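You operate a simulated robot arm through the tools that you are given. There is no shell and no other tool. Be economical: measure what you need, move in short steps, check, and stop when the job is done.

Carry out the task below with a simulated two-armed robot. There is one attempt and no reset: what you move stays moved.

Task
On the table top, fold the checked cloth in half, so that its two long edges meet.

It is judged by the outcome, as a careful person would: the job done as asked, and still so three seconds after it is handed in. It fails if anything else is knocked over, pushed out of place, dropped, spilled or broken. Flat cloth is picked up by pressing the open fingertips on it (5 to 10 N) and closing them slowly along it; thin cloth reads only 2 to 8 mm in the jaws.

Robot
Two 7-joint arms with two-finger parallel grippers on one trunk, on a base that drives. Base frame: it is fixed to the floor where the robot stands at the start and does not move with it; the origin is under the middle of the robot, x ahead of it, y to its left, z up. Readings come in cm, degrees, newtons and seconds.
The left shoulder is at the start at [7, 17.7, 104.5], the right one opposite. Places, roughly: checked cloth [50, -10, 80]; table top [80, -20, 80]. Payload 3.43 kg a hand.
The tool frame of a hand sits at the grasp point between the pads (the TCP): z along the fingers, y along the line on which they close. The tips reach 3 cm beyond it. Largest opening 9.4 cm; finger width 2.8, thickness 1; the body of the gripper, 5 by 9.6 cm, starts 5.5 cm behind the TCP.
Orientation is that of the tool frame in the base frame, as a unit quaternion [w, x, y, z]. With the fingers straight down and closing along the base's y, the tool's x points along the base's -x, its y along +y and its z along -z.

Tools
- The arms move only by the tool nudge_tool. It takes "left_targets", "right_targets" or both (then of equal length, played together; a hand with none holds still); each is a list of rows, each a list of 3 entries, a list of its own where there are three numbers: the shift along the base's x, y, z in mm, then the turn, a rotation vector about the base's x, y, z in degrees, then the finger opening in mm, from 0 to 94. In form: [[[dx, dy, dz], [rx, ry, rz], gripper], ...]. A call has 1 to 12 rows; each row shifts and turns the commanded pose from where the row before left it. Each row takes 0.2 s and may step no farther than 5 cm and 8.6 degrees from the row before; otherwise, or with a gripper value out of range, the whole call is refused. Where a pose cannot be reached the arm comes as near as it can. A force on the tool above 40 N (or 10 N above the force at the start of the call, whichever is more), or a blocked arm, ends the call early, and 0.2 s more pass. The fingers move at their own pace (about 15.3 cm/s each) and stop on an object; they squeeze with about 20 N. The grip force told is the motor's: it shows also when the fingers shut on nothing. Time passes only in rows, and 0.2 s behind the last, so rows that do not move let the fingers close. The reply holds the time, the measured pose of the TCP, the force on the tool along the base axes, the opening and the grip force, in the units named above and with some noise, with the torque about the TCP (base axes, N m) and any sound that the robot's microphone picked up, and new pictures: "views" is both (left out), scene, wrist or none (wrist: the cameras of the hands that moved).
- Cameras (640 x 400 px; columns grow to the right, rows downward): "scene" is now at [12.03, 0.13, 134.1]; the picture's right is [0.15, -0.99, -0.00], its down [-0.71, -0.11, -0.69] and it looks along [0.68, 0.10, -0.72] (base axes); focal length 250 px, centre (320, 200). "left" rides on the left gripper at [7.6, -1.4, -10.2] in its tool frame; the picture's right is [0.18, 0.98, 0.00], its down [-0.75, 0.14, -0.64] and it looks along [-0.63, 0.12, 0.77] (tool axes); focal length 243 px, centre (320, 200). "right" rides on the right gripper at [7.6, 1.4, -10.3] in its tool frame; the picture's right is [-0.18, 0.98, 0.00], its down [-0.75, -0.14, -0.64] and it looks along [-0.63, -0.12, 0.77] (tool axes); focal length 243 px, centre (320, 200). There is no depth. A picture from a camera that has moved, and an enlarged one, comes with that camera's place and axes in the base frame and with its lens. The place of the scene camera against the robot may be out by one fixed shift of up to 1.8 cm in any direction.
- slide_trunk(by): slides the trunk up (or, below 0, down) by that many cm; the arms and the scene camera ride with it, the base frame stays. It gives what a move gives, with no picture.
- base_move(legs): drives the robot by 1 to 6 legs, each [ahead, turn to the left] in cm and degrees, along the robot's own axes; the way and the turn of a leg run together, so that a leg with both is an arc; at most 150 cm and 180 degrees a leg. The arms and the cameras ride along, it lands a little off, and it stops where it bumps. It gives what a move gives, and a new picture of the scene camera.
- turn_head(pan, tilt): turns the head with the scene camera to pan (to the left, within 86 degrees either way) and tilt (down, from -29 to 69), counted from straight ahead of the robot. It gives what a move gives, and a new picture of the scene camera.
- zoom(camera, box): a new picture of the part [left, top, right, bottom] of that camera's present view, enlarged. It takes no simulated time.
- job_done(): hands the job in; it is judged then, once.

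Go step by step. Nothing tells you exact positions but the pictures and the camera data: compare them with the known pose of the tool, close in by small moves and look again before you grip or let go. The budget is 120 turns and 260 pictures, counting those below and the enlarged ones. Unless the task says otherwise, let go and move clear before handing in, and close with one line.

The tools are called after ">>>" as a command line: name --argument value ..., lists and objects as JSON in quotes. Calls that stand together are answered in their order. nudge_tool: Moves the arms, as the interface text tells. Its arguments: {"type":"object","properties":{"left_targets":{"type":"array"},"right_targets":{"type":"array"},"views":{"type":"string","enum":["both","scene","wrist","none"]}},"required":[]} The other tools are called the same way: slide_trunk (by) slides the trunk up or down; base_move (legs) drives the base; turn_head (pan, tilt) turns the head that bears the scene camera; zoom (camera, box) takes an enlarged picture of a part of a camera's view; job_done () hands the job in.

At the start:

```text
clock: 0.0
left_tcp_pos: [57.7, 13.02, 93.19]
left_tool_rot: [0.0, -0.002, 1.0, 0.0]
left_force: [-0.6, -0.2, 0.0]
left_ft_torque: [-0.01, -0.01, -0.01]
left_opening: 9.4
left_gripper_force: 0.1
right_tcp_pos: [35.53, -23.2, 97.39]
right_tool_rot: [0.0, -0.003, 1.0, -0.001]
right_force: [-0.4, -0.2, -0.2]
right_ft_torque: [0.0, -0.03, -0.06]
right_opening: 9.38
right_gripper_force: 0.1
trunk travel left (down, up): [-62.5, 21.5]
robot x, y, heading: [0.0, 0.03, -0.1]
head pan, tilt: [8.7, 46.3]
```

scene: 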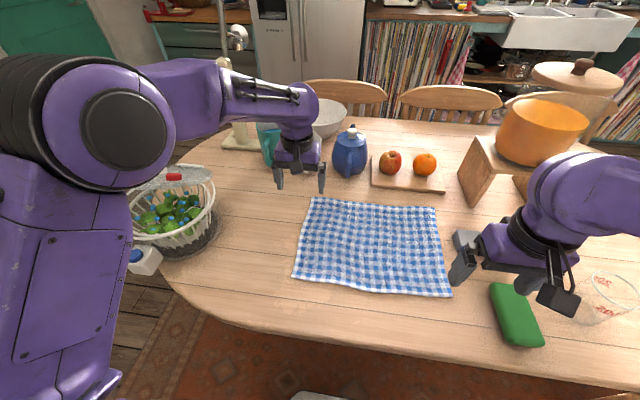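
right: 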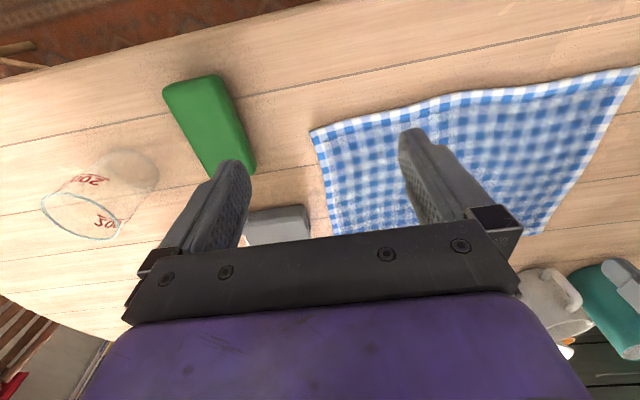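
left: 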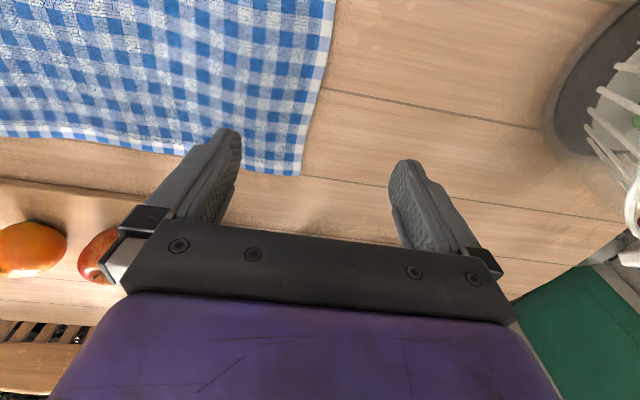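

I see the cloth lying with its long edges along y: near edge at x≈39, far edge at x≈65, y from about -25 to 11. I'll fold near edge to far edge with both hands, so first I bring the hands over the near corners.

>>> nudge_tool --left_targets '[[[-44, -12, 0], [0, 0, 0], 50], [[-44, -12, 0], [0, 0, 0], 50], [[-44, -12, -10], [0, 0, 0], 50], [[-44, -12, -10], [0, 0, 0], 50]]' --right_targets '[[[11, 2, -15], [0, 0, 0], 50], [[11, 2, -15], [0, 0, 0], 50], [[11, 2, -15], [0, 0, 0], 50], [[11, 1, -15], [0, 0, 0], 50]]'

>>> zoom --camera "scene" --box '[280, 120, 560, 350]'

```text
clock: 1.0
left_tcp_pos: [39.84, 8.25, 91.09]
left_tool_rot: [0.001, -0.002, 1.0, 0.0]
left_force: [-0.3, 0.2, 0.7]
left_ft_torque: [0.0, -0.01, 0.0]
left_opening: 5.01
left_gripper_force: 0.1
right_tcp_pos: [39.84, -22.45, 91.64]
right_tool_rot: [0.002, -0.004, 1.0, -0.001]
right_force: [0.1, 0.1, 0.0]
right_ft_torque: [-0.01, -0.01, -0.01]
right_opening: 5.0
right_gripper_force: 0.0
trunk travel left (down, up): [-62.5, 21.5]
robot x, y, heading: [-0.11, 0.28, -0.1]
head pan, tilt: [8.7, 46.3]
camera scene: at [11.91, 0.16, 134.11], right [0.15, -0.99, 0.0], down [-0.71, -0.11, -0.69], along [0.68, 0.1, -0.72], focal length 250 px, centre (320, 200)
camera right: at [32.13, -20.96, 101.72], right [0.18, 0.98, 0.0], down [0.75, -0.14, 0.64], along [0.63, -0.11, -0.76], focal length 243 px, centre (320, 200)
camera left: at [32.06, 6.69, 101.16], right [-0.19, 0.98, 0.0], down [0.75, 0.14, 0.64], along [0.63, 0.12, -0.77], focal length 243 px, centre (320, 200)
```

scene: 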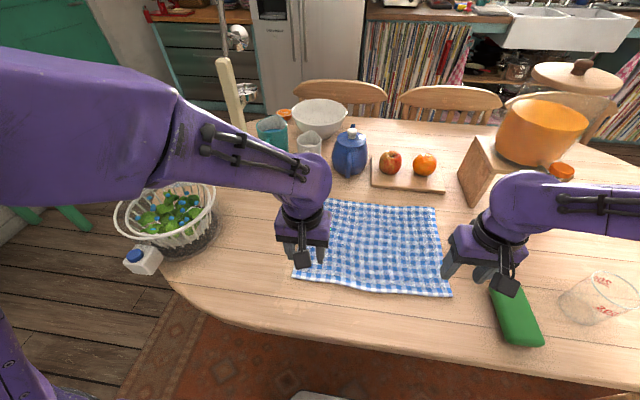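
right: 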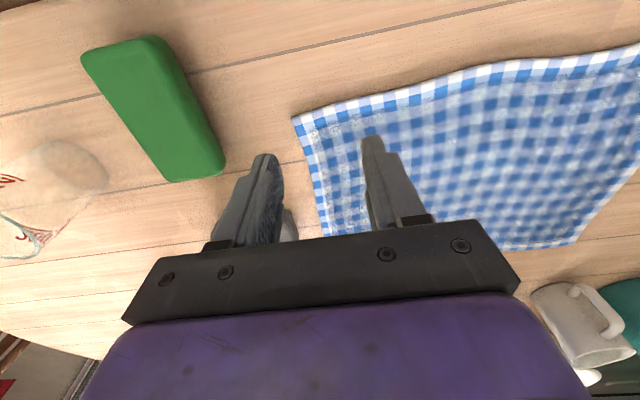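
left: 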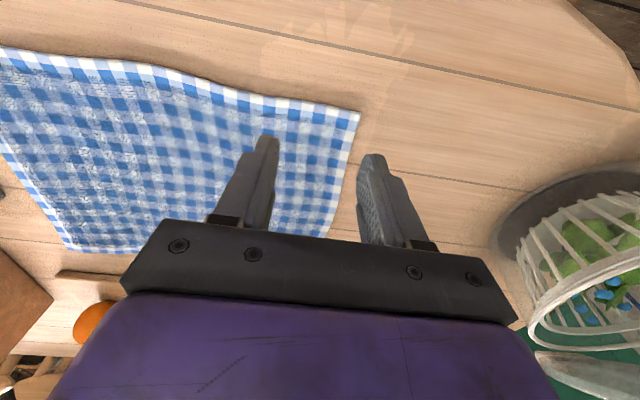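

```text
1.74 times, centred on (420, 235) of scene
camera zoom: at [11.91, 0.16, 134.11], right [0.15, -0.99, 0.0], down [-0.71, -0.11, -0.69], along [0.68, 0.1, -0.72], focal length 435 px, centre (146, 139)
```

zoom: 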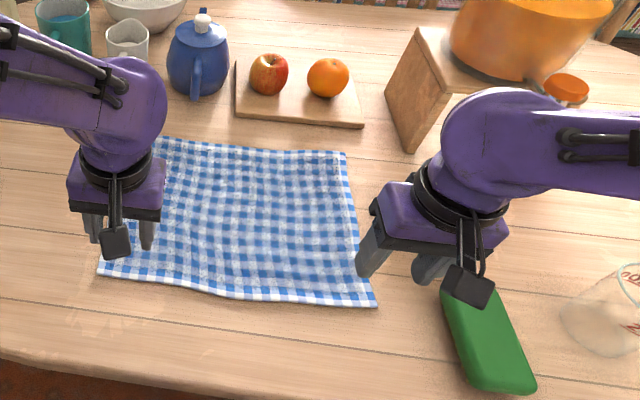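

Near corners measure about (40.1, -24.7) and (39.2, 11.6). I lower both hands to just above the table, a bit inside these corners.

>>> nudge_tool --left_targets '[[[2, 1, -22], [0, 0, 0], 40], [[2, 0, -22], [0, 0, 0], 40], [[0, 0, -20], [0, 0, 0], 40]]' --right_targets '[[[6, 5, -24], [0, 0, 0], 40], [[6, 4, -24], [0, 0, 0], 40], [[0, 0, -22], [0, 0, 0], 40]]'

```text
clock: 1.8
left_tcp_pos: [40.47, 8.27, 84.56]
left_tool_rot: [0.0, -0.003, 1.0, -0.001]
left_force: [-0.2, 0.1, 0.6]
left_ft_torque: [0.02, 0.01, -0.01]
left_opening: 4.03
left_gripper_force: 0.0
right_tcp_pos: [41.13, -21.44, 84.47]
right_tool_rot: [0.001, -0.003, 1.0, 0.0]
right_force: [0.2, -0.5, -0.5]
right_ft_torque: [-0.01, 0.0, 0.01]
right_opening: 4.02
right_gripper_force: 0.1
trunk travel left (down, up): [-62.5, 21.5]
robot x, y, heading: [-0.3, -0.32, -0.2]
head pan, tilt: [8.7, 46.3]
camera scene: at [12.13, 0.1, 134.09], right [0.15, -0.99, 0.0], down [-0.72, -0.11, -0.69], along [0.68, 0.1, -0.72], focal length 250 px, centre (320, 200)
camera right: at [33.59, -20.06, 94.64], right [0.18, 0.98, 0.0], down [0.75, -0.14, 0.64], along [0.63, -0.11, -0.77], focal length 243 px, centre (320, 200)
camera left: at [32.82, 6.66, 94.79], right [-0.19, 0.98, 0.0], down [0.75, 0.14, 0.64], along [0.63, 0.12, -0.77], focal length 243 px, centre (320, 200)
```

scene: 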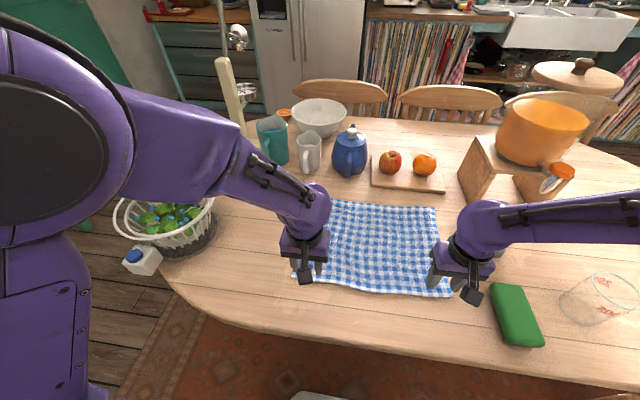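
right: 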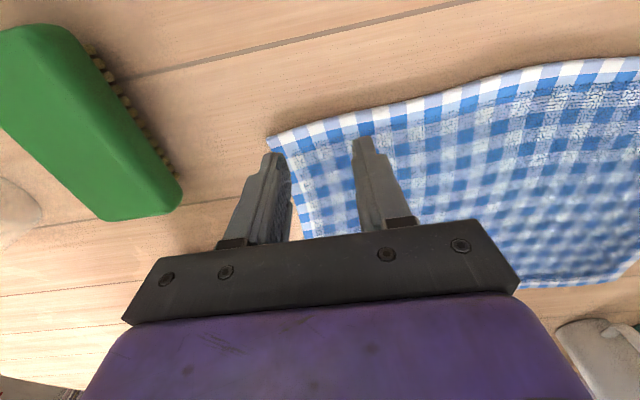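
left: 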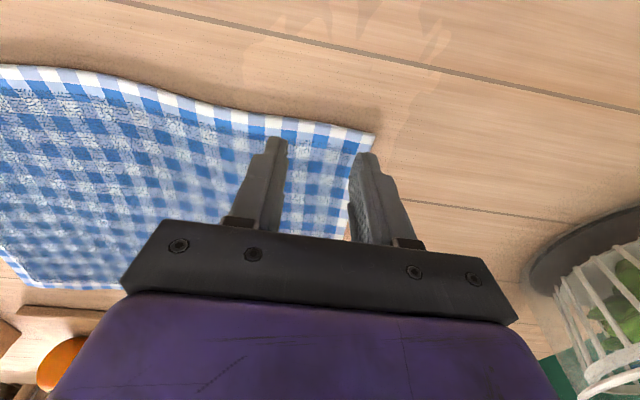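

Both are about 1.5 cm above the cloth, with the outer fingers right at the side edges. I shift both hands inward slightly and press down gently.

>>> nudge_tool --left_targets '[[[-5, -8, -4], [0, 0, 0], 40], [[0, 0, -5], [0, 0, 0], 40], [[0, 0, -3], [0, 0, 0], 40]]' --right_targets '[[[-5, 9, -4], [0, 0, 0], 40], [[0, 0, -5], [0, 0, 0], 40], [[0, 0, -3], [0, 0, 0], 40]]' --views "none"

```text
clock: 2.6
left_tcp_pos: [40.04, 7.48, 83.57]
left_tool_rot: [0.0, -0.003, 1.0, 0.0]
left_force: [-0.4, -0.6, 0.0]
left_ft_torque: [0.0, 0.0, -0.06]
left_opening: 3.99
left_gripper_force: 0.1
right_tcp_pos: [40.6, -20.61, 83.27]
right_tool_rot: [0.001, -0.002, 1.0, 0.0]
right_force: [-0.1, -0.3, 0.2]
right_ft_torque: [0.01, -0.02, 0.0]
right_opening: 3.98
right_gripper_force: 0.0
trunk travel left (down, up): [-62.5, 21.5]
robot x, y, heading: [-0.19, 0.35, 0.0]
head pan, tilt: [8.7, 46.3]
```

>>> nudge_tool --left_targets '[[[0, 0, -3], [0, 0, 0], 40], [[0, 0, -2], [0, 0, 0], 40]]' --right_targets '[[[0, 0, -2], [0, 0, 0], 40], [[0, 0, -1], [0, 0, 0], 40]]' --views "wrist"

```text
clock: 3.2
left_tcp_pos: [40.0, 7.46, 82.98]
left_tool_rot: [0.0, -0.002, 1.0, 0.0]
left_force: [-0.9, -0.3, 0.9]
left_ft_torque: [-0.01, 0.01, 0.01]
left_opening: 3.98
left_gripper_force: 0.1
right_tcp_pos: [40.56, -20.63, 83.05]
right_tool_rot: [0.0, -0.005, 1.0, 0.0]
right_force: [0.6, -0.2, -0.1]
right_ft_torque: [-0.02, 0.01, 0.03]
right_opening: 3.99
right_gripper_force: 0.1
trunk travel left (down, up): [-62.5, 21.5]
robot x, y, heading: [-0.11, -0.11, 0.0]
head pan, tilt: [8.7, 46.3]
camera right: at [33.01, -19.27, 93.2], right [0.18, 0.98, 0.0], down [0.75, -0.14, 0.64], along [0.63, -0.11, -0.77], focal length 243 px, centre (320, 200)
camera left: at [32.29, 5.88, 93.25], right [-0.19, 0.98, 0.0], down [0.75, 0.15, 0.64], along [0.63, 0.12, -0.77], focal length 243 px, centre (320, 200)
```

right: 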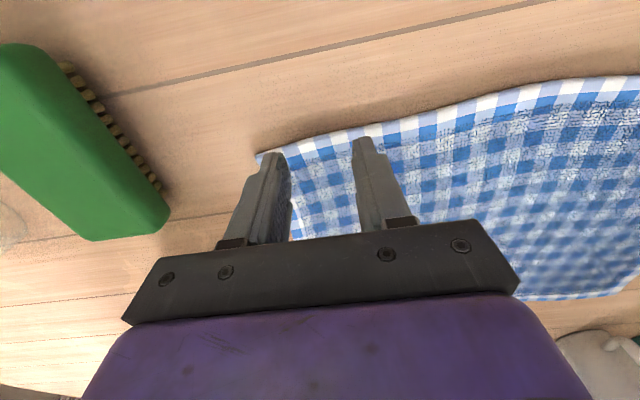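
left: 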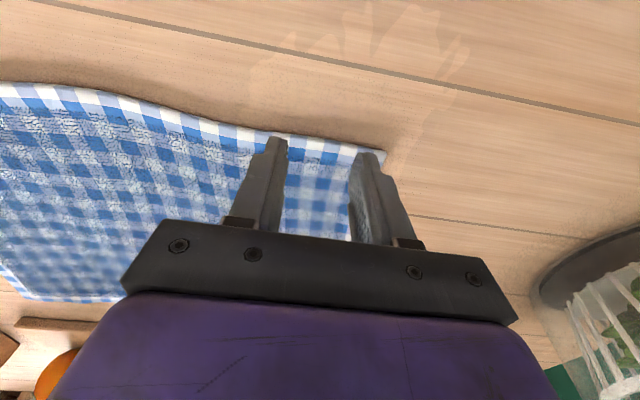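

The fingers are over the cloth near the edge, with no contact yet. I continue down in small steps.

>>> nudge_tool --left_targets '[[[0, -2, -2], [0, 0, 0], 40], [[0, 0, -2], [0, 0, 0], 40]]' --right_targets '[[[0, 4, -2], [0, 0, 0], 40], [[0, 0, -2], [0, 0, 0], 40]]' --views "none"

>>> nudge_tool --left_targets '[[[0, 0, -1], [0, 0, 0], 40], [[0, 0, -1], [0, 0, 0], 40]]' --right_targets '[[[0, 0, -1], [0, 0, 0], 40], [[0, 0, -1], [0, 0, 0], 40]]' --views "none"

```text
clock: 3.8
left_tcp_pos: [39.98, 7.26, 82.74]
left_tool_rot: [0.0, -0.002, 1.0, 0.0]
left_force: [0.0, 0.5, 0.3]
left_ft_torque: [0.0, 0.01, 0.0]
left_opening: 3.99
left_gripper_force: 0.1
right_tcp_pos: [40.66, -20.25, 82.46]
right_tool_rot: [0.001, -0.003, 1.0, 0.0]
right_force: [-0.3, -0.6, 0.0]
right_ft_torque: [0.02, 0.0, 0.01]
right_opening: 3.99
right_gripper_force: 0.1
trunk travel left (down, up): [-62.5, 21.5]
robot x, y, heading: [0.03, 0.19, -0.0]
head pan, tilt: [8.7, 46.3]
```

```text
clock: 4.4
left_tcp_pos: [40.05, 7.32, 82.64]
left_tool_rot: [0.0, -0.003, 1.0, 0.0]
left_force: [0.4, -0.7, 0.3]
left_ft_torque: [-0.02, 0.0, 0.04]
left_opening: 4.0
left_gripper_force: 0.1
right_tcp_pos: [40.58, -20.2, 82.2]
right_tool_rot: [0.001, -0.004, 1.0, -0.001]
right_force: [0.0, 0.2, -0.2]
right_ft_torque: [-0.02, 0.01, -0.01]
right_opening: 3.98
right_gripper_force: 0.1
trunk travel left (down, up): [-62.5, 21.5]
robot x, y, heading: [-0.05, 0.07, -0.0]
head pan, tilt: [8.7, 46.3]
```

>>> nudge_tool --left_targets '[[[0, 0, -1], [0, 0, 0], 40], [[0, 0, -1], [0, 0, 0], 40], [[0, 0, -1], [0, 0, 0], 40]]' --right_targets '[[[0, 0, -1], [0, 0, 0], 40], [[0, 0, -1], [0, 0, 0], 40], [[0, 0, -1], [0, 0, 0], 40]]' --views "none"

>>> nudge_tool --left_targets '[[[0, 0, -1], [0, 0, 0], 40], [[0, 0, -1], [0, 0, 0], 40]]' --right_targets '[[[0, 0, -1], [0, 0, 0], 40], [[0, 0, -1], [0, 0, 0], 40]]' --views "wrist"

```text
clock: 5.2
left_tcp_pos: [40.06, 7.29, 82.08]
left_tool_rot: [0.0, -0.004, 1.0, 0.001]
left_force: [-0.1, 0.2, 0.3]
left_ft_torque: [-0.04, 0.01, 0.0]
left_opening: 3.99
left_gripper_force: 0.1
right_tcp_pos: [40.58, -20.21, 82.13]
right_tool_rot: [0.001, -0.003, 1.0, 0.0]
right_force: [-0.6, -0.2, 0.8]
right_ft_torque: [-0.01, 0.05, -0.01]
right_opening: 3.99
right_gripper_force: 0.1
trunk travel left (down, up): [-62.5, 21.5]
robot x, y, heading: [-0.22, 0.04, 0.1]
head pan, tilt: [8.7, 46.3]
```

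```text
clock: 5.8
left_tcp_pos: [39.93, 7.2, 82.05]
left_tool_rot: [0.0, -0.003, 1.0, 0.001]
left_force: [0.0, 0.3, -0.5]
left_ft_torque: [0.02, 0.02, 0.03]
left_opening: 4.01
left_gripper_force: 0.0
right_tcp_pos: [40.72, -20.24, 81.84]
right_tool_rot: [0.001, -0.003, 1.0, 0.0]
right_force: [-0.5, 0.9, 0.7]
right_ft_torque: [0.01, -0.03, -0.03]
right_opening: 4.03
right_gripper_force: 0.1
trunk travel left (down, up): [-62.5, 21.5]
robot x, y, heading: [0.11, -0.14, 0.0]
head pan, tilt: [8.7, 46.3]
camera right: at [32.97, -18.82, 92.05], right [0.18, 0.98, 0.0], down [0.75, -0.14, 0.64], along [0.63, -0.11, -0.77], focal length 243 px, centre (320, 200)
camera left: at [32.34, 5.65, 92.16], right [-0.19, 0.98, 0.0], down [0.75, 0.15, 0.64], along [0.63, 0.12, -0.77], focal length 243 px, centre (320, 200)
```

right: 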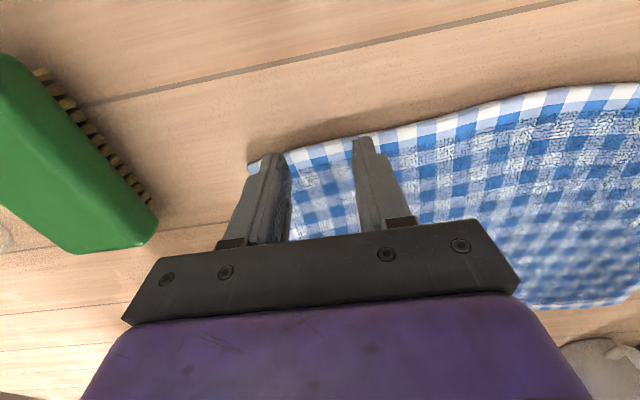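
left: 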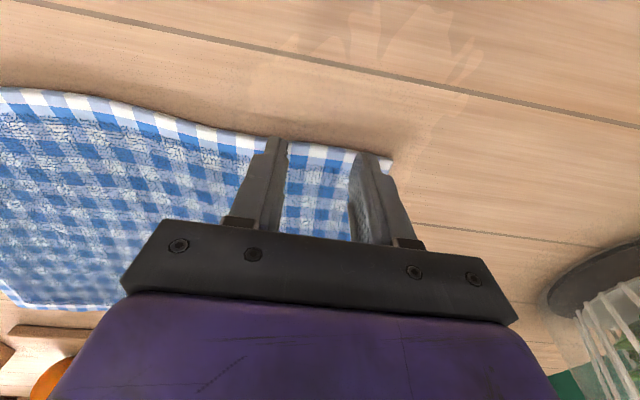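

No contact yet, so the table top is a bit lower than 80. Continuing down.

>>> nudge_tool --left_targets '[[[0, 0, -1], [0, 0, 0], 40], [[0, 0, -1], [0, 0, 0], 40]]' --right_targets '[[[0, 0, -1], [0, 0, 0], 40], [[0, 0, -1], [0, 0, 0], 40]]' --views "none"

>>> nudge_tool --left_targets '[[[0, 0, -1], [0, 0, 0], 40], [[0, 0, -1], [0, 0, 0], 40]]' --right_targets '[[[0, 0, -1], [0, 0, 0], 40], [[0, 0, -1], [0, 0, 0], 40]]' --views "none"

```text
clock: 6.4
left_tcp_pos: [39.94, 7.18, 81.85]
left_tool_rot: [0.0, -0.002, 1.0, 0.0]
left_force: [1.5, -0.6, -1.2]
left_ft_torque: [0.0, 0.02, 0.0]
left_opening: 3.96
left_gripper_force: 0.1
right_tcp_pos: [40.63, -20.19, 81.64]
right_tool_rot: [0.001, -0.003, 1.0, 0.0]
right_force: [0.1, -0.5, -0.5]
right_ft_torque: [-0.02, -0.01, 0.01]
right_opening: 4.0
right_gripper_force: 0.1
trunk travel left (down, up): [-62.5, 21.5]
robot x, y, heading: [0.24, 0.06, -0.1]
head pan, tilt: [8.7, 46.3]
```

```text
clock: 7.0
left_tcp_pos: [39.94, 7.2, 81.7]
left_tool_rot: [0.0, -0.002, 1.0, 0.0]
left_force: [0.5, -0.7, -0.9]
left_ft_torque: [0.02, -0.02, 0.0]
left_opening: 3.99
left_gripper_force: 0.1
right_tcp_pos: [40.71, -20.32, 81.39]
right_tool_rot: [0.0, -0.003, 1.0, 0.0]
right_force: [0.1, 0.3, 0.5]
right_ft_torque: [0.0, -0.01, -0.02]
right_opening: 4.01
right_gripper_force: 0.0
trunk travel left (down, up): [-62.5, 21.5]
robot x, y, heading: [0.28, -0.26, 0.2]
head pan, tilt: [8.7, 46.3]
```

>>> nudge_tool --left_targets '[[[0, 0, -1], [0, 0, 0], 40], [[0, 0, -1], [0, 0, 0], 40], [[0, 0, -1], [0, 0, 0], 40]]' --right_targets '[[[0, 0, -1], [0, 0, 0], 40], [[0, 0, -1], [0, 0, 0], 40], [[0, 0, -1], [0, 0, 0], 40]]' --views "none"

>>> nudge_tool --left_targets '[[[0, 0, -1], [0, 0, 0], 40], [[0, 0, -1], [0, 0, 0], 40]]' --right_targets '[[[0, 0, -1], [0, 0, 0], 40], [[0, 0, -1], [0, 0, 0], 40]]' --views "wrist"

```text
clock: 7.8
left_tcp_pos: [39.9, 7.36, 81.32]
left_tool_rot: [-0.001, -0.003, 1.0, 0.001]
left_force: [0.8, 0.5, 0.2]
left_ft_torque: [-0.01, 0.01, -0.02]
left_opening: 3.99
left_gripper_force: 0.1
right_tcp_pos: [40.72, -20.28, 81.21]
right_tool_rot: [0.001, -0.003, 1.0, 0.0]
right_force: [-1.7, -0.2, 1.0]
right_ft_torque: [0.01, 0.02, 0.01]
right_opening: 4.0
right_gripper_force: 0.0
trunk travel left (down, up): [-62.5, 21.5]
robot x, y, heading: [-0.05, -0.05, -0.0]
head pan, tilt: [8.7, 46.3]
```

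```text
clock: 8.4
left_tcp_pos: [39.93, 7.27, 81.11]
left_tool_rot: [0.0, -0.002, 1.0, 0.0]
left_force: [-0.9, -0.2, -0.6]
left_ft_torque: [0.05, 0.02, 0.02]
left_opening: 4.0
left_gripper_force: 0.0
right_tcp_pos: [40.65, -20.23, 80.95]
right_tool_rot: [0.001, -0.004, 1.0, 0.0]
right_force: [0.1, -0.2, -0.3]
right_ft_torque: [0.01, 0.0, -0.03]
right_opening: 4.01
right_gripper_force: 0.0
trunk travel left (down, up): [-62.5, 21.5]
robot x, y, heading: [-0.23, 0.17, 0.2]
head pan, tilt: [8.7, 46.3]
camera right: at [32.99, -18.85, 91.22], right [0.18, 0.98, 0.0], down [0.75, -0.14, 0.64], along [0.63, -0.11, -0.77], focal length 243 px, centre (320, 200)
camera left: at [32.27, 5.67, 91.32], right [-0.19, 0.98, 0.0], down [0.75, 0.15, 0.64], along [0.63, 0.12, -0.77], focal length 243 px, centre (320, 200)
```

right: 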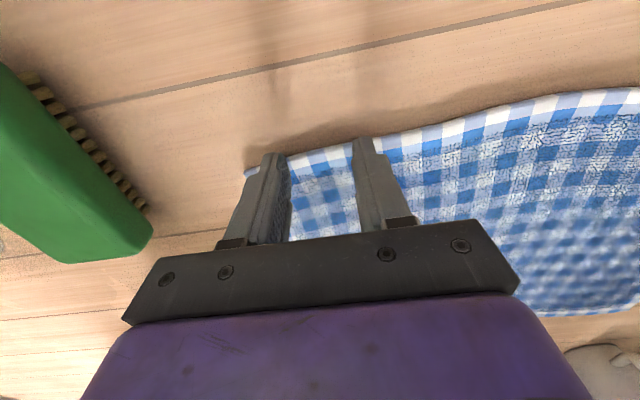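
left: 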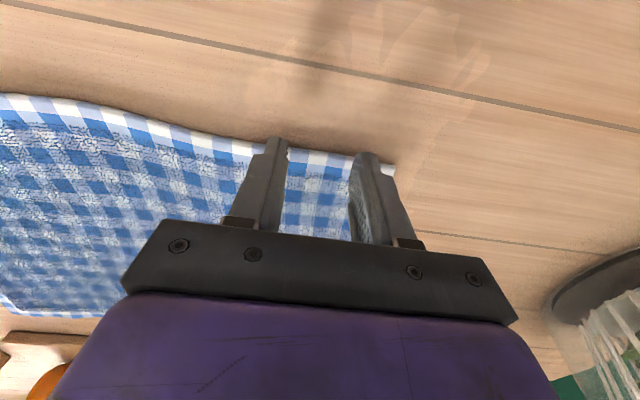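

>>> nudge_tool --left_targets '[[[4, 0, -1], [0, 0, 0], 40], [[0, 0, -1], [0, 0, 0], 40]]' --right_targets '[[[0, 0, -1], [0, 0, 0], 40], [[0, 0, -1], [0, 0, 0], 40]]' --views "none"

>>> nudge_tool --left_targets '[[[0, 0, -1], [0, 0, 0], 40], [[0, 0, -1], [0, 0, 0], 40]]' --right_targets '[[[0, 0, -1], [0, 0, 0], 40], [[0, 0, -1], [0, 0, 0], 40]]' --views "none"

```text
clock: 9.0
left_tcp_pos: [40.34, 7.17, 80.96]
left_tool_rot: [0.0, -0.003, 1.0, 0.0]
left_force: [-0.6, -0.2, -0.3]
left_ft_torque: [-0.02, 0.03, -0.01]
left_opening: 3.99
left_gripper_force: 0.1
right_tcp_pos: [40.71, -20.29, 80.7]
right_tool_rot: [0.001, -0.005, 1.0, -0.001]
right_force: [0.9, 0.1, -0.2]
right_ft_torque: [0.03, -0.01, 0.01]
right_opening: 3.99
right_gripper_force: 0.1
trunk travel left (down, up): [-62.5, 21.5]
robot x, y, heading: [0.22, 0.02, 0.0]
head pan, tilt: [8.7, 46.3]
```

```text
clock: 9.6
left_tcp_pos: [40.23, 7.25, 80.71]
left_tool_rot: [0.0, -0.003, 1.0, 0.0]
left_force: [0.2, -0.3, -0.1]
left_ft_torque: [0.02, 0.01, 0.02]
left_opening: 4.04
left_gripper_force: 0.1
right_tcp_pos: [40.77, -20.24, 80.47]
right_tool_rot: [0.001, -0.004, 1.0, 0.0]
right_force: [-0.3, 0.2, 0.4]
right_ft_torque: [0.01, 0.02, 0.02]
right_opening: 3.97
right_gripper_force: 0.2
trunk travel left (down, up): [-62.5, 21.5]
robot x, y, heading: [-0.24, -0.2, 0.0]
head pan, tilt: [8.7, 46.3]
```

Still no contact; continuing down slowly.

>>> nudge_tool --left_targets '[[[0, 0, -1], [0, 0, 0], 40], [[0, 0, -1], [0, 0, 0], 40], [[0, 0, -1], [0, 0, 0], 40]]' --right_targets '[[[0, 0, -1], [0, 0, 0], 40], [[0, 0, -1], [0, 0, 0], 40], [[0, 0, -1], [0, 0, 0], 40]]' --views "none"

>>> nudge_tool --left_targets '[[[0, 0, -1], [0, 0, 0], 40], [[0, 0, -1], [0, 0, 0], 40]]' --right_targets '[[[0, 0, -1], [0, 0, 0], 40], [[0, 0, -1], [0, 0, 0], 40]]' --views "wrist"

```text
clock: 10.4
left_tcp_pos: [40.31, 7.22, 80.54]
left_tool_rot: [0.001, -0.003, 1.0, 0.0]
left_force: [0.2, -0.6, 0.4]
left_ft_torque: [0.0, -0.03, 0.01]
left_opening: 3.98
left_gripper_force: 0.1
right_tcp_pos: [40.71, -20.29, 80.32]
right_tool_rot: [0.002, -0.004, 1.0, 0.0]
right_force: [2.6, 0.0, 8.0]
right_ft_torque: [0.01, -0.13, -0.03]
right_opening: 4.0
right_gripper_force: 0.0
trunk travel left (down, up): [-62.5, 21.5]
robot x, y, heading: [-0.15, -0.04, -0.0]
head pan, tilt: [8.7, 46.3]
```

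```text
clock: 11.0
left_tcp_pos: [40.23, 7.44, 80.43]
left_tool_rot: [0.002, -0.002, 1.0, -0.001]
left_force: [2.1, -1.0, 4.7]
left_ft_torque: [-0.04, -0.09, -0.02]
left_opening: 4.03
left_gripper_force: 0.0
right_tcp_pos: [40.52, -20.34, 80.21]
right_tool_rot: [0.004, -0.002, 1.0, 0.0]
right_force: [4.2, -1.9, 26.1]
right_ft_torque: [0.07, -0.31, -0.02]
right_opening: 3.99
right_gripper_force: 0.0
trunk travel left (down, up): [-62.5, 21.5]
robot x, y, heading: [0.31, 0.04, -0.1]
head pan, tilt: [8.7, 46.3]
camera right: at [32.92, -18.8, 90.42], right [0.18, 0.98, 0.0], down [0.75, -0.14, 0.65], along [0.64, -0.11, -0.76], focal length 243 px, centre (320, 200)
camera left: at [32.54, 5.74, 90.47], right [-0.19, 0.98, 0.0], down [0.75, 0.15, 0.64], along [0.63, 0.12, -0.76], focal length 243 px, centre (320, 200)
```

right: 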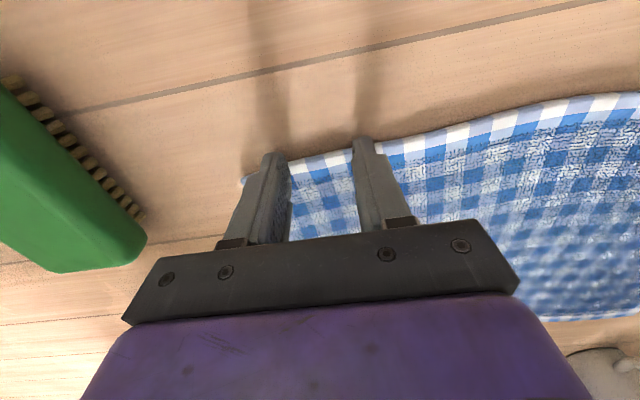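
left: 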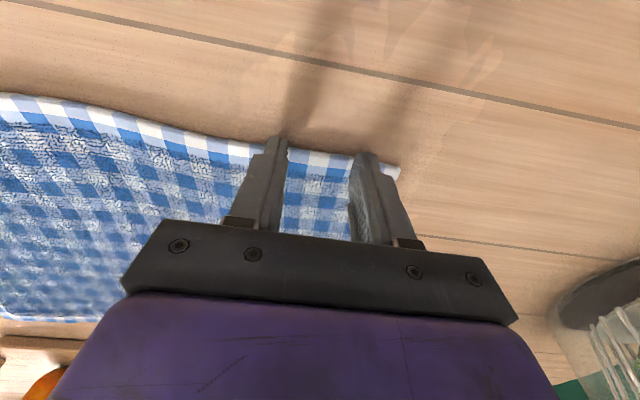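

Contact is made: right presses 26 N (too much), left 5 N. I ease the right up and close both slowly.

>>> nudge_tool --left_targets '[[[0, 0, -0.4], [0, 0, 0], 40], [[0, 0, 0], [0, 0, 0], 36], [[0, 0, 0], [0, 0, 0], 32], [[0, 0, 0], [0, 0, 0], 28], [[0, 0, 0], [0, 0, 0], 24], [[0, 0, 0], [0, 0, 0], 20], [[0, 0, 0], [0, 0, 0], 16]]' --right_targets '[[[0, 0, 0], [0, 0, 0], 40], [[0, 0, 1.9], [0, 0, 0], 36], [[0, 0, 0], [0, 0, 0], 32], [[0, 0, 0], [0, 0, 0], 28], [[0, 0, 0], [0, 0, 0], 24], [[0, 0, 0], [0, 0, 0], 20], [[0, 0, 0], [0, 0, 0], 16]]' --views "wrist"

```text
clock: 12.6
left_tcp_pos: [40.06, 7.2, 80.24]
left_tool_rot: [0.001, -0.003, 1.0, -0.001]
left_force: [0.5, -4.2, 14.9]
left_ft_torque: [-0.09, -0.11, 0.02]
left_opening: 1.58
left_gripper_force: 0.0
right_tcp_pos: [40.43, -20.33, 80.21]
right_tool_rot: [0.002, -0.004, 1.0, 0.001]
right_force: [-1.5, 2.1, 11.1]
right_ft_torque: [0.11, -0.04, 0.01]
right_opening: 1.59
right_gripper_force: 0.0
trunk travel left (down, up): [-62.5, 21.5]
robot x, y, heading: [-0.35, -0.19, 0.1]
head pan, tilt: [8.7, 46.3]
camera right: at [32.81, -18.84, 90.49], right [0.18, 0.98, 0.0], down [0.75, -0.14, 0.64], along [0.63, -0.11, -0.76], focal length 243 px, centre (320, 200)
camera left: at [32.49, 5.71, 90.4], right [-0.19, 0.98, 0.0], down [0.75, 0.15, 0.64], along [0.63, 0.12, -0.76], focal length 243 px, centre (320, 200)
```

right: 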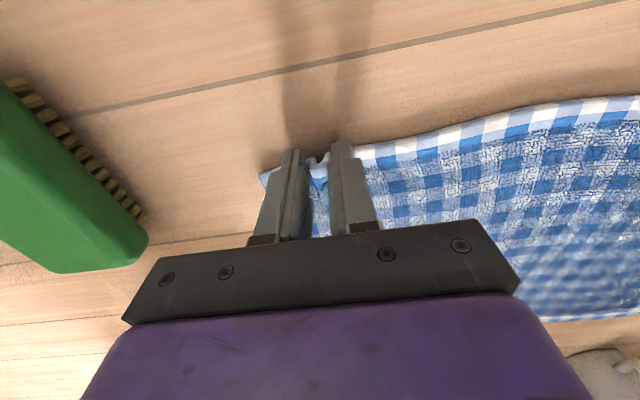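
left: 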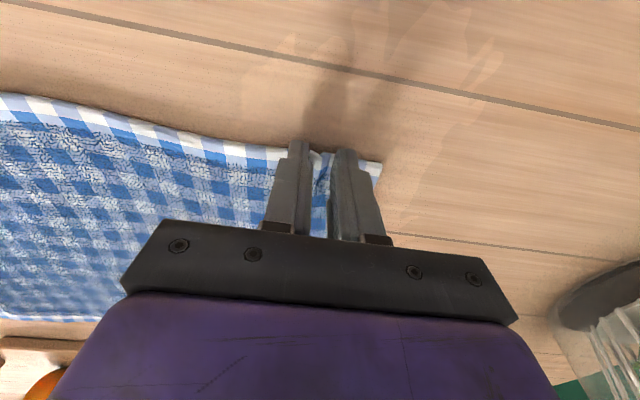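

The cloth is bunching up between the fingers on both sides. I close fully, easing up slightly.

>>> nudge_tool --left_targets '[[[0, 0, 0.5], [0, 0, 0], 12], [[0, 0, 0], [0, 0, 0], 8], [[0, 0, 0], [0, 0, 0], 4], [[0, 0, 0], [0, 0, 0], 0], [[0, 0, 0], [0, 0, 0], 0]]' --right_targets '[[[0, 0, 0.3], [0, 0, 0], 12], [[0, 0, 0], [0, 0, 0], 8], [[0, 0, 0], [0, 0, 0], 4], [[0, 0, 0], [0, 0, 0], 0], [[0, 0, 0], [0, 0, 0], 0]]' --views "wrist"

```text
clock: 13.8
left_tcp_pos: [40.14, 7.33, 80.31]
left_tool_rot: [0.001, -0.003, 1.0, 0.0]
left_force: [-0.4, -10.4, 10.1]
left_ft_torque: [-0.3, -0.05, -0.05]
left_opening: 0.4
left_gripper_force: 20.1
right_tcp_pos: [40.59, -20.21, 80.31]
right_tool_rot: [0.001, -0.004, 1.0, 0.0]
right_force: [-1.4, 10.8, 7.2]
right_ft_torque: [0.33, -0.02, 0.05]
right_opening: 0.73
right_gripper_force: 20.3
trunk travel left (down, up): [-62.5, 21.5]
robot x, y, heading: [0.27, -0.12, -0.1]
head pan, tilt: [8.7, 46.3]
camera right: at [32.86, -18.83, 90.52], right [0.18, 0.98, 0.0], down [0.75, -0.14, 0.64], along [0.63, -0.11, -0.76], focal length 243 px, centre (320, 200)
camera left: at [32.55, 5.67, 90.43], right [-0.19, 0.98, 0.0], down [0.75, 0.15, 0.64], along [0.63, 0.12, -0.77], focal length 243 px, centre (320, 200)
```

right: 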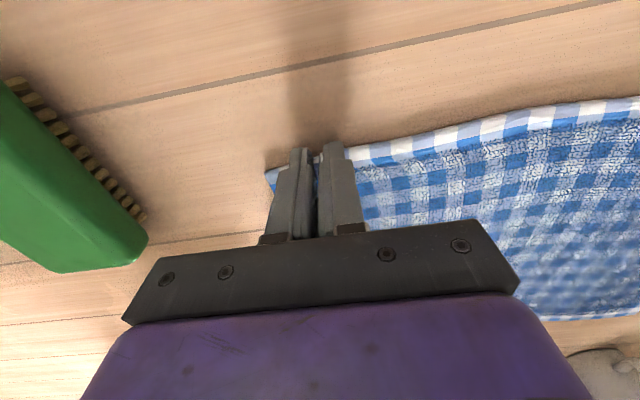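
left: 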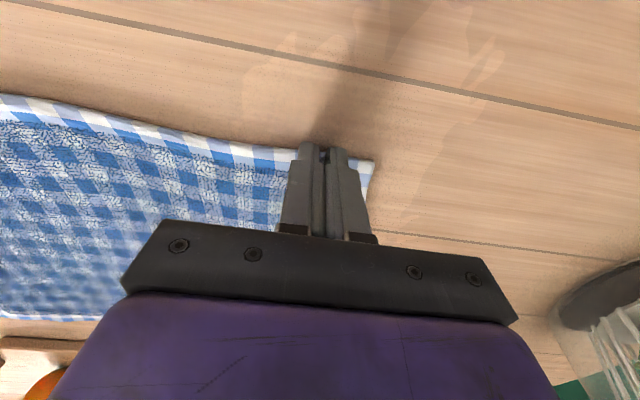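

Both grips read 4–7 mm with 20 N, and the cloth is taut between the hands. I lift while moving inward a little and check.

>>> nudge_tool --left_targets '[[[0, -4, 6], [0, 0, 0], 0], [[0, -4, 10], [0, 0, 0], 0], [[4, 0, 14], [0, 0, 0], 0], [[4, 0, 14], [0, 0, 0], 0]]' --right_targets '[[[0, 4, 6], [0, 0, 0], 0], [[0, 4, 10], [0, 0, 0], 0], [[4, 0, 14], [0, 0, 0], 0], [[4, 0, 14], [0, 0, 0], 0]]'

```text
clock: 14.8
left_tcp_pos: [41.05, 6.52, 84.71]
left_tool_rot: [-0.001, -0.003, 1.0, 0.0]
left_force: [0.7, 0.2, 0.4]
left_ft_torque: [0.0, -0.05, -0.02]
left_opening: 0.4
left_gripper_force: 20.0
right_tcp_pos: [41.54, -19.35, 84.68]
right_tool_rot: [0.001, -0.003, 1.0, 0.0]
right_force: [0.0, 0.7, 0.3]
right_ft_torque: [-0.06, 0.0, 0.0]
right_opening: 0.48
right_gripper_force: 19.6
trunk travel left (down, up): [-62.5, 21.5]
robot x, y, heading: [0.14, -0.18, -0.0]
head pan, tilt: [8.7, 46.3]
camera scene: at [11.95, 0.15, 134.1], right [0.15, -0.99, 0.0], down [-0.71, -0.11, -0.69], along [0.68, 0.1, -0.72], focal length 250 px, centre (320, 200)
camera right: at [33.83, -17.97, 95.01], right [0.18, 0.98, 0.0], down [0.75, -0.14, 0.64], along [0.63, -0.11, -0.77], focal length 243 px, centre (320, 200)
camera left: at [33.44, 4.9, 94.84], right [-0.19, 0.98, 0.0], down [0.75, 0.14, 0.64], along [0.63, 0.12, -0.77], focal length 243 px, centre (320, 200)
```

scene: 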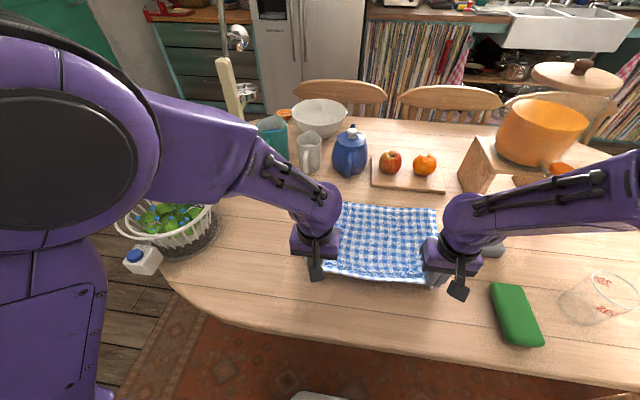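
right: 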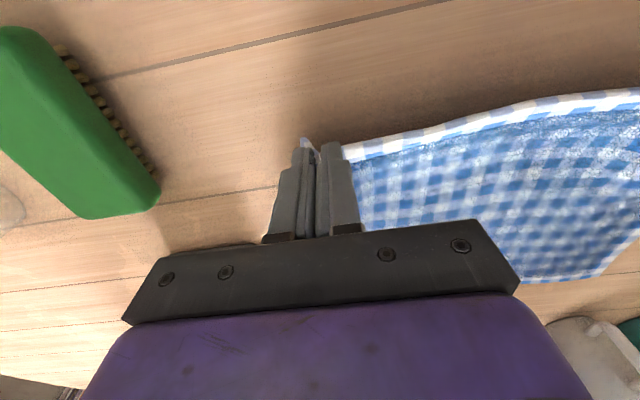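
left: 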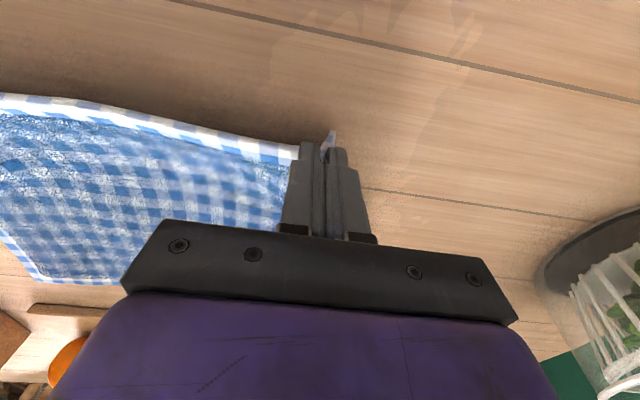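

Both corners are held. The far edge measures about x≈67.3, with corners at y≈12 and -25. I now carry the near edge up in an arc to the middle, tilting slowly.

>>> nudge_tool --left_targets '[[[18, 1, 16], [0, 3, 0], 0], [[18, 1, 16], [0, 3, 0], 0], [[20, 1, 16], [0, 3, 0], 0], [[20, 0, 14], [0, 3, 0], 0], [[20, 0, 10], [0, 3, 0], 0], [[20, 0, 6], [0, 3, 0], 0]]' --right_targets '[[[18, -1, 16], [0, 3, 0], 0], [[18, -1, 16], [0, 3, 0], 0], [[20, -1, 16], [0, 3, 0], 0], [[20, 0, 14], [0, 3, 0], 0], [[20, 0, 10], [0, 3, 0], 0], [[20, 0, 6], [0, 3, 0], 0]]'

```text
clock: 16.2
left_tcp_pos: [52.83, 6.68, 92.49]
left_tool_rot: [-0.157, -0.002, 0.988, 0.001]
left_force: [-0.5, -2.2, 0.5]
left_ft_torque: [-0.04, 0.01, 0.02]
left_opening: 0.38
left_gripper_force: 19.7
right_tcp_pos: [53.11, -19.73, 92.23]
right_tool_rot: [-0.157, -0.003, 0.988, 0.0]
right_force: [1.2, 2.7, -0.2]
right_ft_torque: [0.04, 0.03, -0.02]
right_opening: 0.48
right_gripper_force: 19.5
trunk travel left (down, up): [-62.5, 21.5]
robot x, y, heading: [0.04, 0.08, 0.4]
head pan, tilt: [8.7, 46.3]
camera scene: at [12.3, 0.13, 134.07], right [0.15, -0.99, 0.0], down [-0.72, -0.11, -0.69], along [0.68, 0.1, -0.72], focal length 250 px, centre (320, 200)
camera right: at [49.02, -18.36, 104.31], right [0.17, 0.98, -0.06], down [0.92, -0.14, 0.38], along [0.36, -0.11, -0.93], focal length 243 px, centre (320, 200)
camera left: at [48.73, 5.14, 104.45], right [-0.18, 0.98, 0.06], down [0.92, 0.15, 0.38], along [0.36, 0.12, -0.92], focal length 243 px, centre (320, 200)
```

scene: 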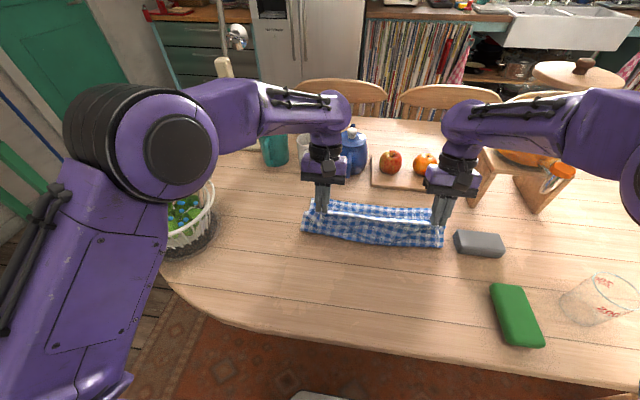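
right: 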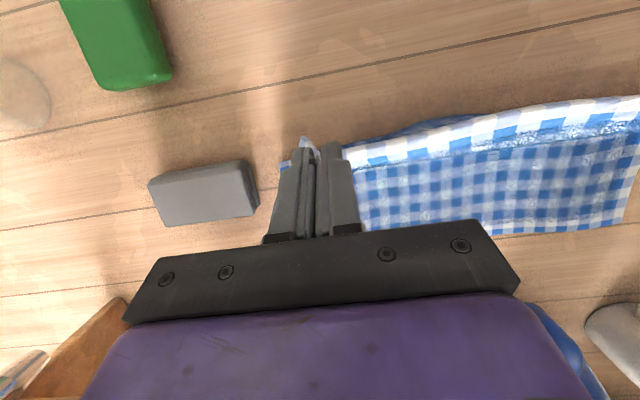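
left: 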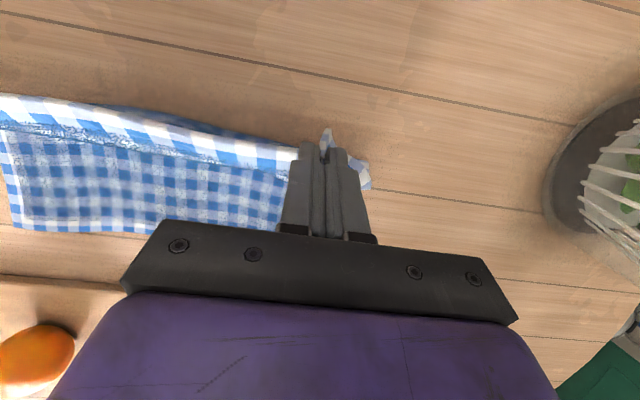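

Cloth is lifting cleanly and the far half has stayed in place. I continue over toward the far edge.

>>> nudge_tool --left_targets '[[[22, 0, -2], [0, 2, 0], 0], [[22, 0, -4], [0, 2, 0], 0], [[22, 0, -6], [0, 2, 0], 0], [[20, 0, -8], [0, 2, 0], 0], [[20, 0, -10], [0, 2, 0], 0]]' --right_targets '[[[22, 0, -2], [0, 2, 0], 0], [[22, 0, -4], [0, 2, 0], 0], [[22, 0, -6], [0, 2, 0], 0], [[20, 0, -8], [0, 2, 0], 0], [[20, 0, -10], [0, 2, 0], 0]]'

```text
clock: 17.4
left_tcp_pos: [59.1, 9.39, 89.32]
left_tool_rot: [-0.233, -0.002, 0.973, -0.001]
left_force: [0.9, -14.3, -1.2]
left_ft_torque: [-0.44, -0.02, 0.19]
left_opening: 0.43
left_gripper_force: 19.7
left hand out of reach, approached as far as the arm can: row 4, 5
right_tcp_pos: [60.27, -18.54, 88.22]
right_tool_rot: [-0.241, -0.003, 0.97, 0.001]
right_force: [-0.3, 14.1, 1.5]
right_ft_torque: [0.47, 0.0, -0.13]
right_opening: 0.68
right_gripper_force: 19.7
right hand out of reach, approached as far as the arm can: row 4, 5
trunk travel left (down, up): [-62.5, 21.5]
robot x, y, heading: [0.15, -0.16, 0.0]
head pan, tilt: [8.7, 46.3]
camera scene: at [12.02, 0.26, 134.11], right [0.15, -0.99, 0.0], down [-0.71, -0.11, -0.69], along [0.68, 0.1, -0.72], focal length 250 px, centre (320, 200)
camera right: at [58.22, -17.17, 100.78], right [0.16, 0.98, -0.08], down [0.97, -0.14, 0.21], along [0.2, -0.11, -0.97], focal length 243 px, centre (320, 200)
camera left: at [56.97, 7.85, 101.83], right [-0.17, 0.98, 0.08], down [0.96, 0.15, 0.23], along [0.21, 0.12, -0.97], focal length 243 px, centre (320, 200)
```

scene: 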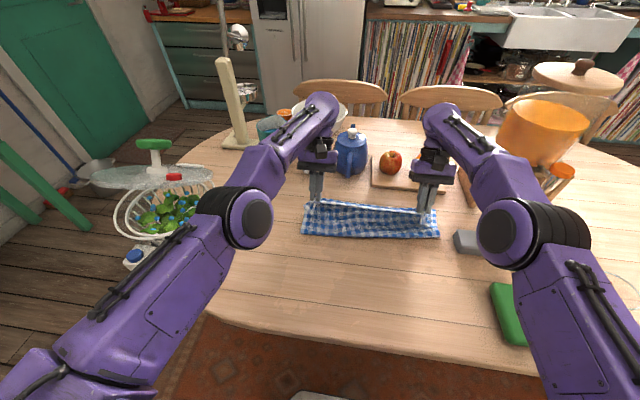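
right: 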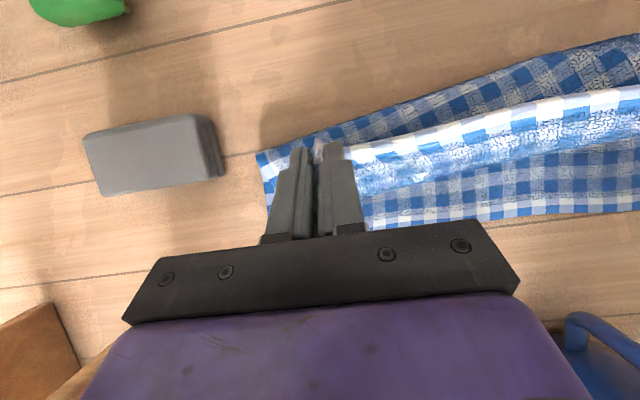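
left: 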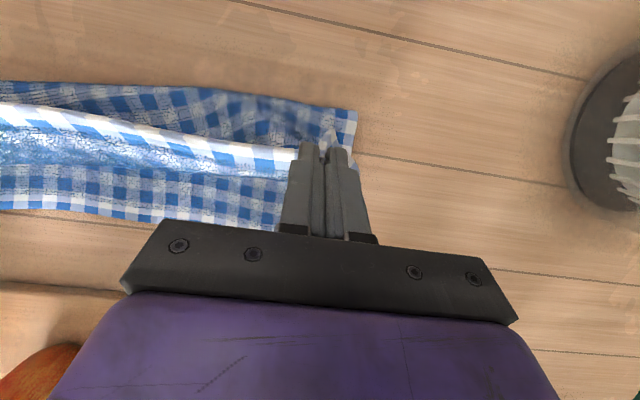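

The arms ran out of reach with this tilt and pulled the cloth sideways. I back off slightly to relieve the tension, then drive the base a little forward.

>>> nudge_tool --left_targets '[[[-25, -3, 0], [0, 0, 0], 0], [[-25, -3, 0], [0, 0, 0], 0]]' --right_targets '[[[-25, 1, 0], [0, 0, 0], 0], [[-25, 1, 0], [0, 0, 0], 0]]' --views "scene"

```text
clock: 18.0
left_tcp_pos: [54.12, 8.78, 89.18]
left_tool_rot: [-0.241, -0.003, 0.97, 0.0]
left_force: [0.2, -10.3, -0.5]
left_ft_torque: [-0.25, -0.02, 0.12]
left_opening: 0.42
left_gripper_force: 19.4
right_tcp_pos: [55.27, -18.65, 88.21]
right_tool_rot: [-0.24, -0.004, 0.971, 0.001]
right_force: [-0.8, 9.0, 0.6]
right_ft_torque: [0.25, 0.0, -0.13]
right_opening: 0.57
right_gripper_force: 20.1
trunk travel left (down, up): [-62.5, 21.5]
robot x, y, heading: [0.24, 0.23, 0.2]
head pan, tilt: [8.7, 46.3]
camera scene: at [11.91, 0.12, 134.11], right [0.15, -0.99, 0.0], down [-0.71, -0.11, -0.69], along [0.68, 0.1, -0.72], focal length 250 px, centre (320, 200)
```

scene: 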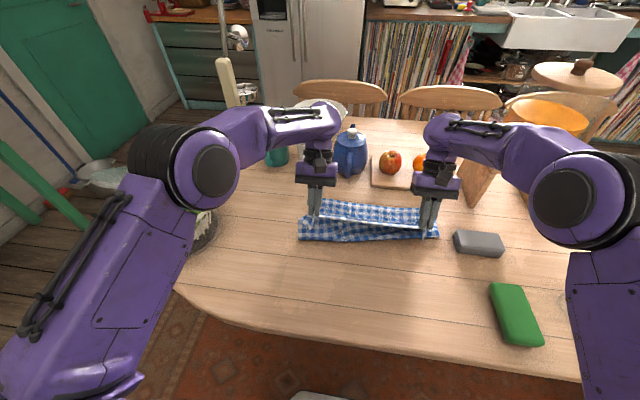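

>>> nudge_tool --left_targets '[[[0, -9, 0], [0, 0, 0], 0], [[2, -9, 0], [0, 0, 0], 0]]' --right_targets '[[[-5, -5, 0], [0, 0, 0], 0], [[-5, -5, 5], [0, 0, 0], 0]]' --views "wrist"

>>> base_move --legs '[[5, 0]]'

```text
clock: 18.6
left_tcp_pos: [54.65, 6.99, 89.28]
left_tool_rot: [-0.242, -0.003, 0.97, 0.001]
left_force: [0.1, -2.9, -0.6]
left_ft_torque: [-0.08, 0.03, 0.03]
left_opening: 0.37
left_gripper_force: 19.9
right_tcp_pos: [54.17, -19.59, 88.59]
right_tool_rot: [-0.241, -0.003, 0.97, 0.0]
right_force: [-0.6, 2.9, -0.5]
right_ft_torque: [0.1, 0.0, -0.07]
right_opening: 0.45
right_gripper_force: 19.5
trunk travel left (down, up): [-62.5, 21.5]
robot x, y, heading: [-0.02, 0.06, 0.0]
head pan, tilt: [8.7, 46.3]
camera right: at [52.18, -18.26, 101.19], right [0.16, 0.98, -0.08], down [0.97, -0.14, 0.21], along [0.2, -0.12, -0.97], focal length 243 px, centre (320, 200)
camera left: at [52.59, 5.41, 101.68], right [-0.17, 0.98, 0.09], down [0.97, 0.15, 0.21], along [0.2, 0.12, -0.97], focal length 243 px, centre (320, 200)
```

right: 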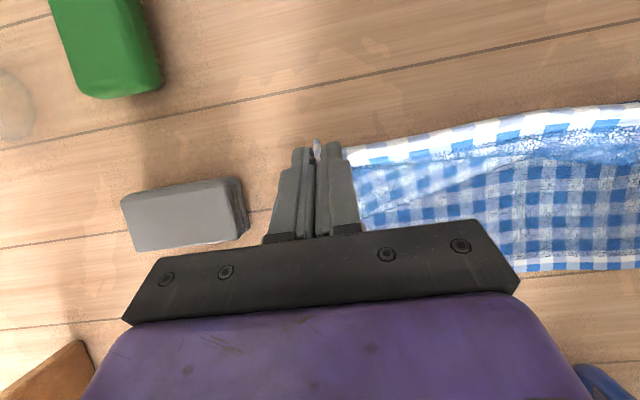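
left: 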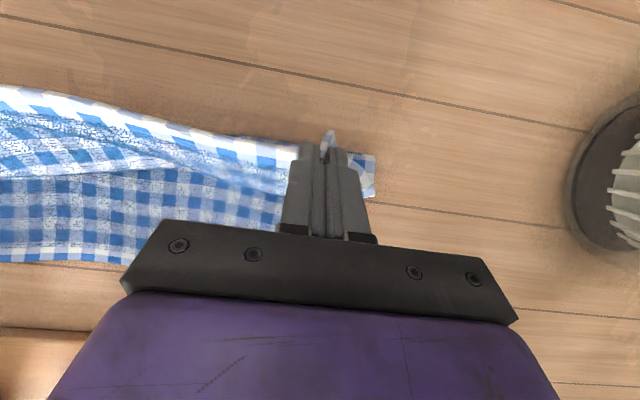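

```text
clock: 19.5
left_tcp_pos: [58.95, 7.05, 89.63]
left_tool_rot: [-0.237, -0.003, 0.971, 0.0]
left_force: [-0.4, -2.8, 0.2]
left_ft_torque: [-0.07, -0.06, 0.09]
left_opening: 0.38
left_gripper_force: 20.2
right_tcp_pos: [58.29, -19.6, 89.17]
right_tool_rot: [-0.236, -0.003, 0.972, 0.001]
right_force: [-0.4, 2.2, -0.2]
right_ft_torque: [0.07, -0.07, -0.06]
right_opening: 0.45
right_gripper_force: 20.2
trunk travel left (down, up): [-62.5, 21.5]
robot x, y, heading: [4.78, 0.09, 0.1]
head pan, tilt: [8.7, 46.3]
camera scene: at [16.01, 0.15, 134.21], right [0.15, -0.99, 0.0], down [-0.71, -0.11, -0.7], along [0.69, 0.1, -0.72], focal length 250 px, centre (320, 200)
```

scene: 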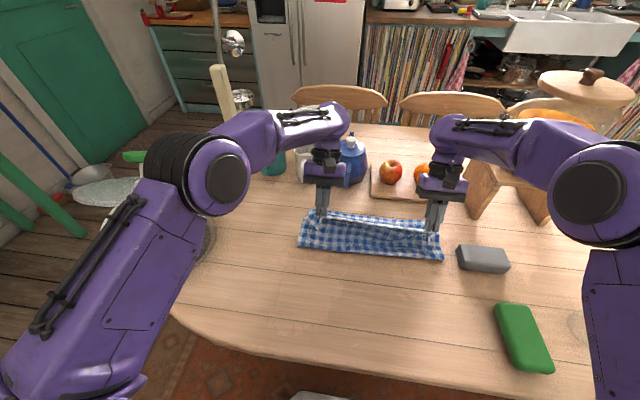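

The drive works and the cloth follows. Before going further I check how close the teapot and fruit board are.

>>> zoom --camera "scene" --box '[260, 100, 480, 270]'

```text
2.35 times, centred on (370, 185) of scene
camera zoom: at [16.01, 0.15, 134.21], right [0.15, -0.99, 0.0], down [-0.71, -0.11, -0.7], along [0.69, 0.1, -0.72], focal length 589 px, centre (202, 235)
```

zoom: 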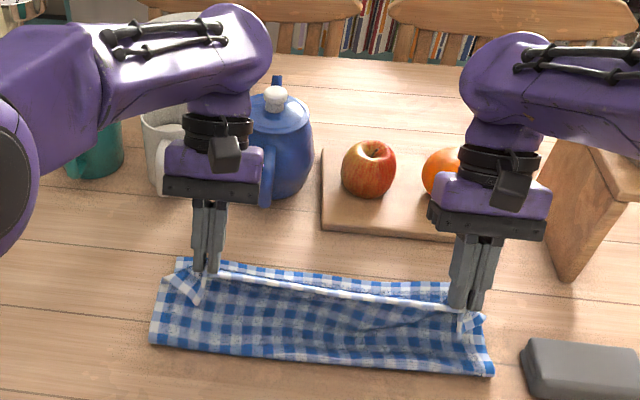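

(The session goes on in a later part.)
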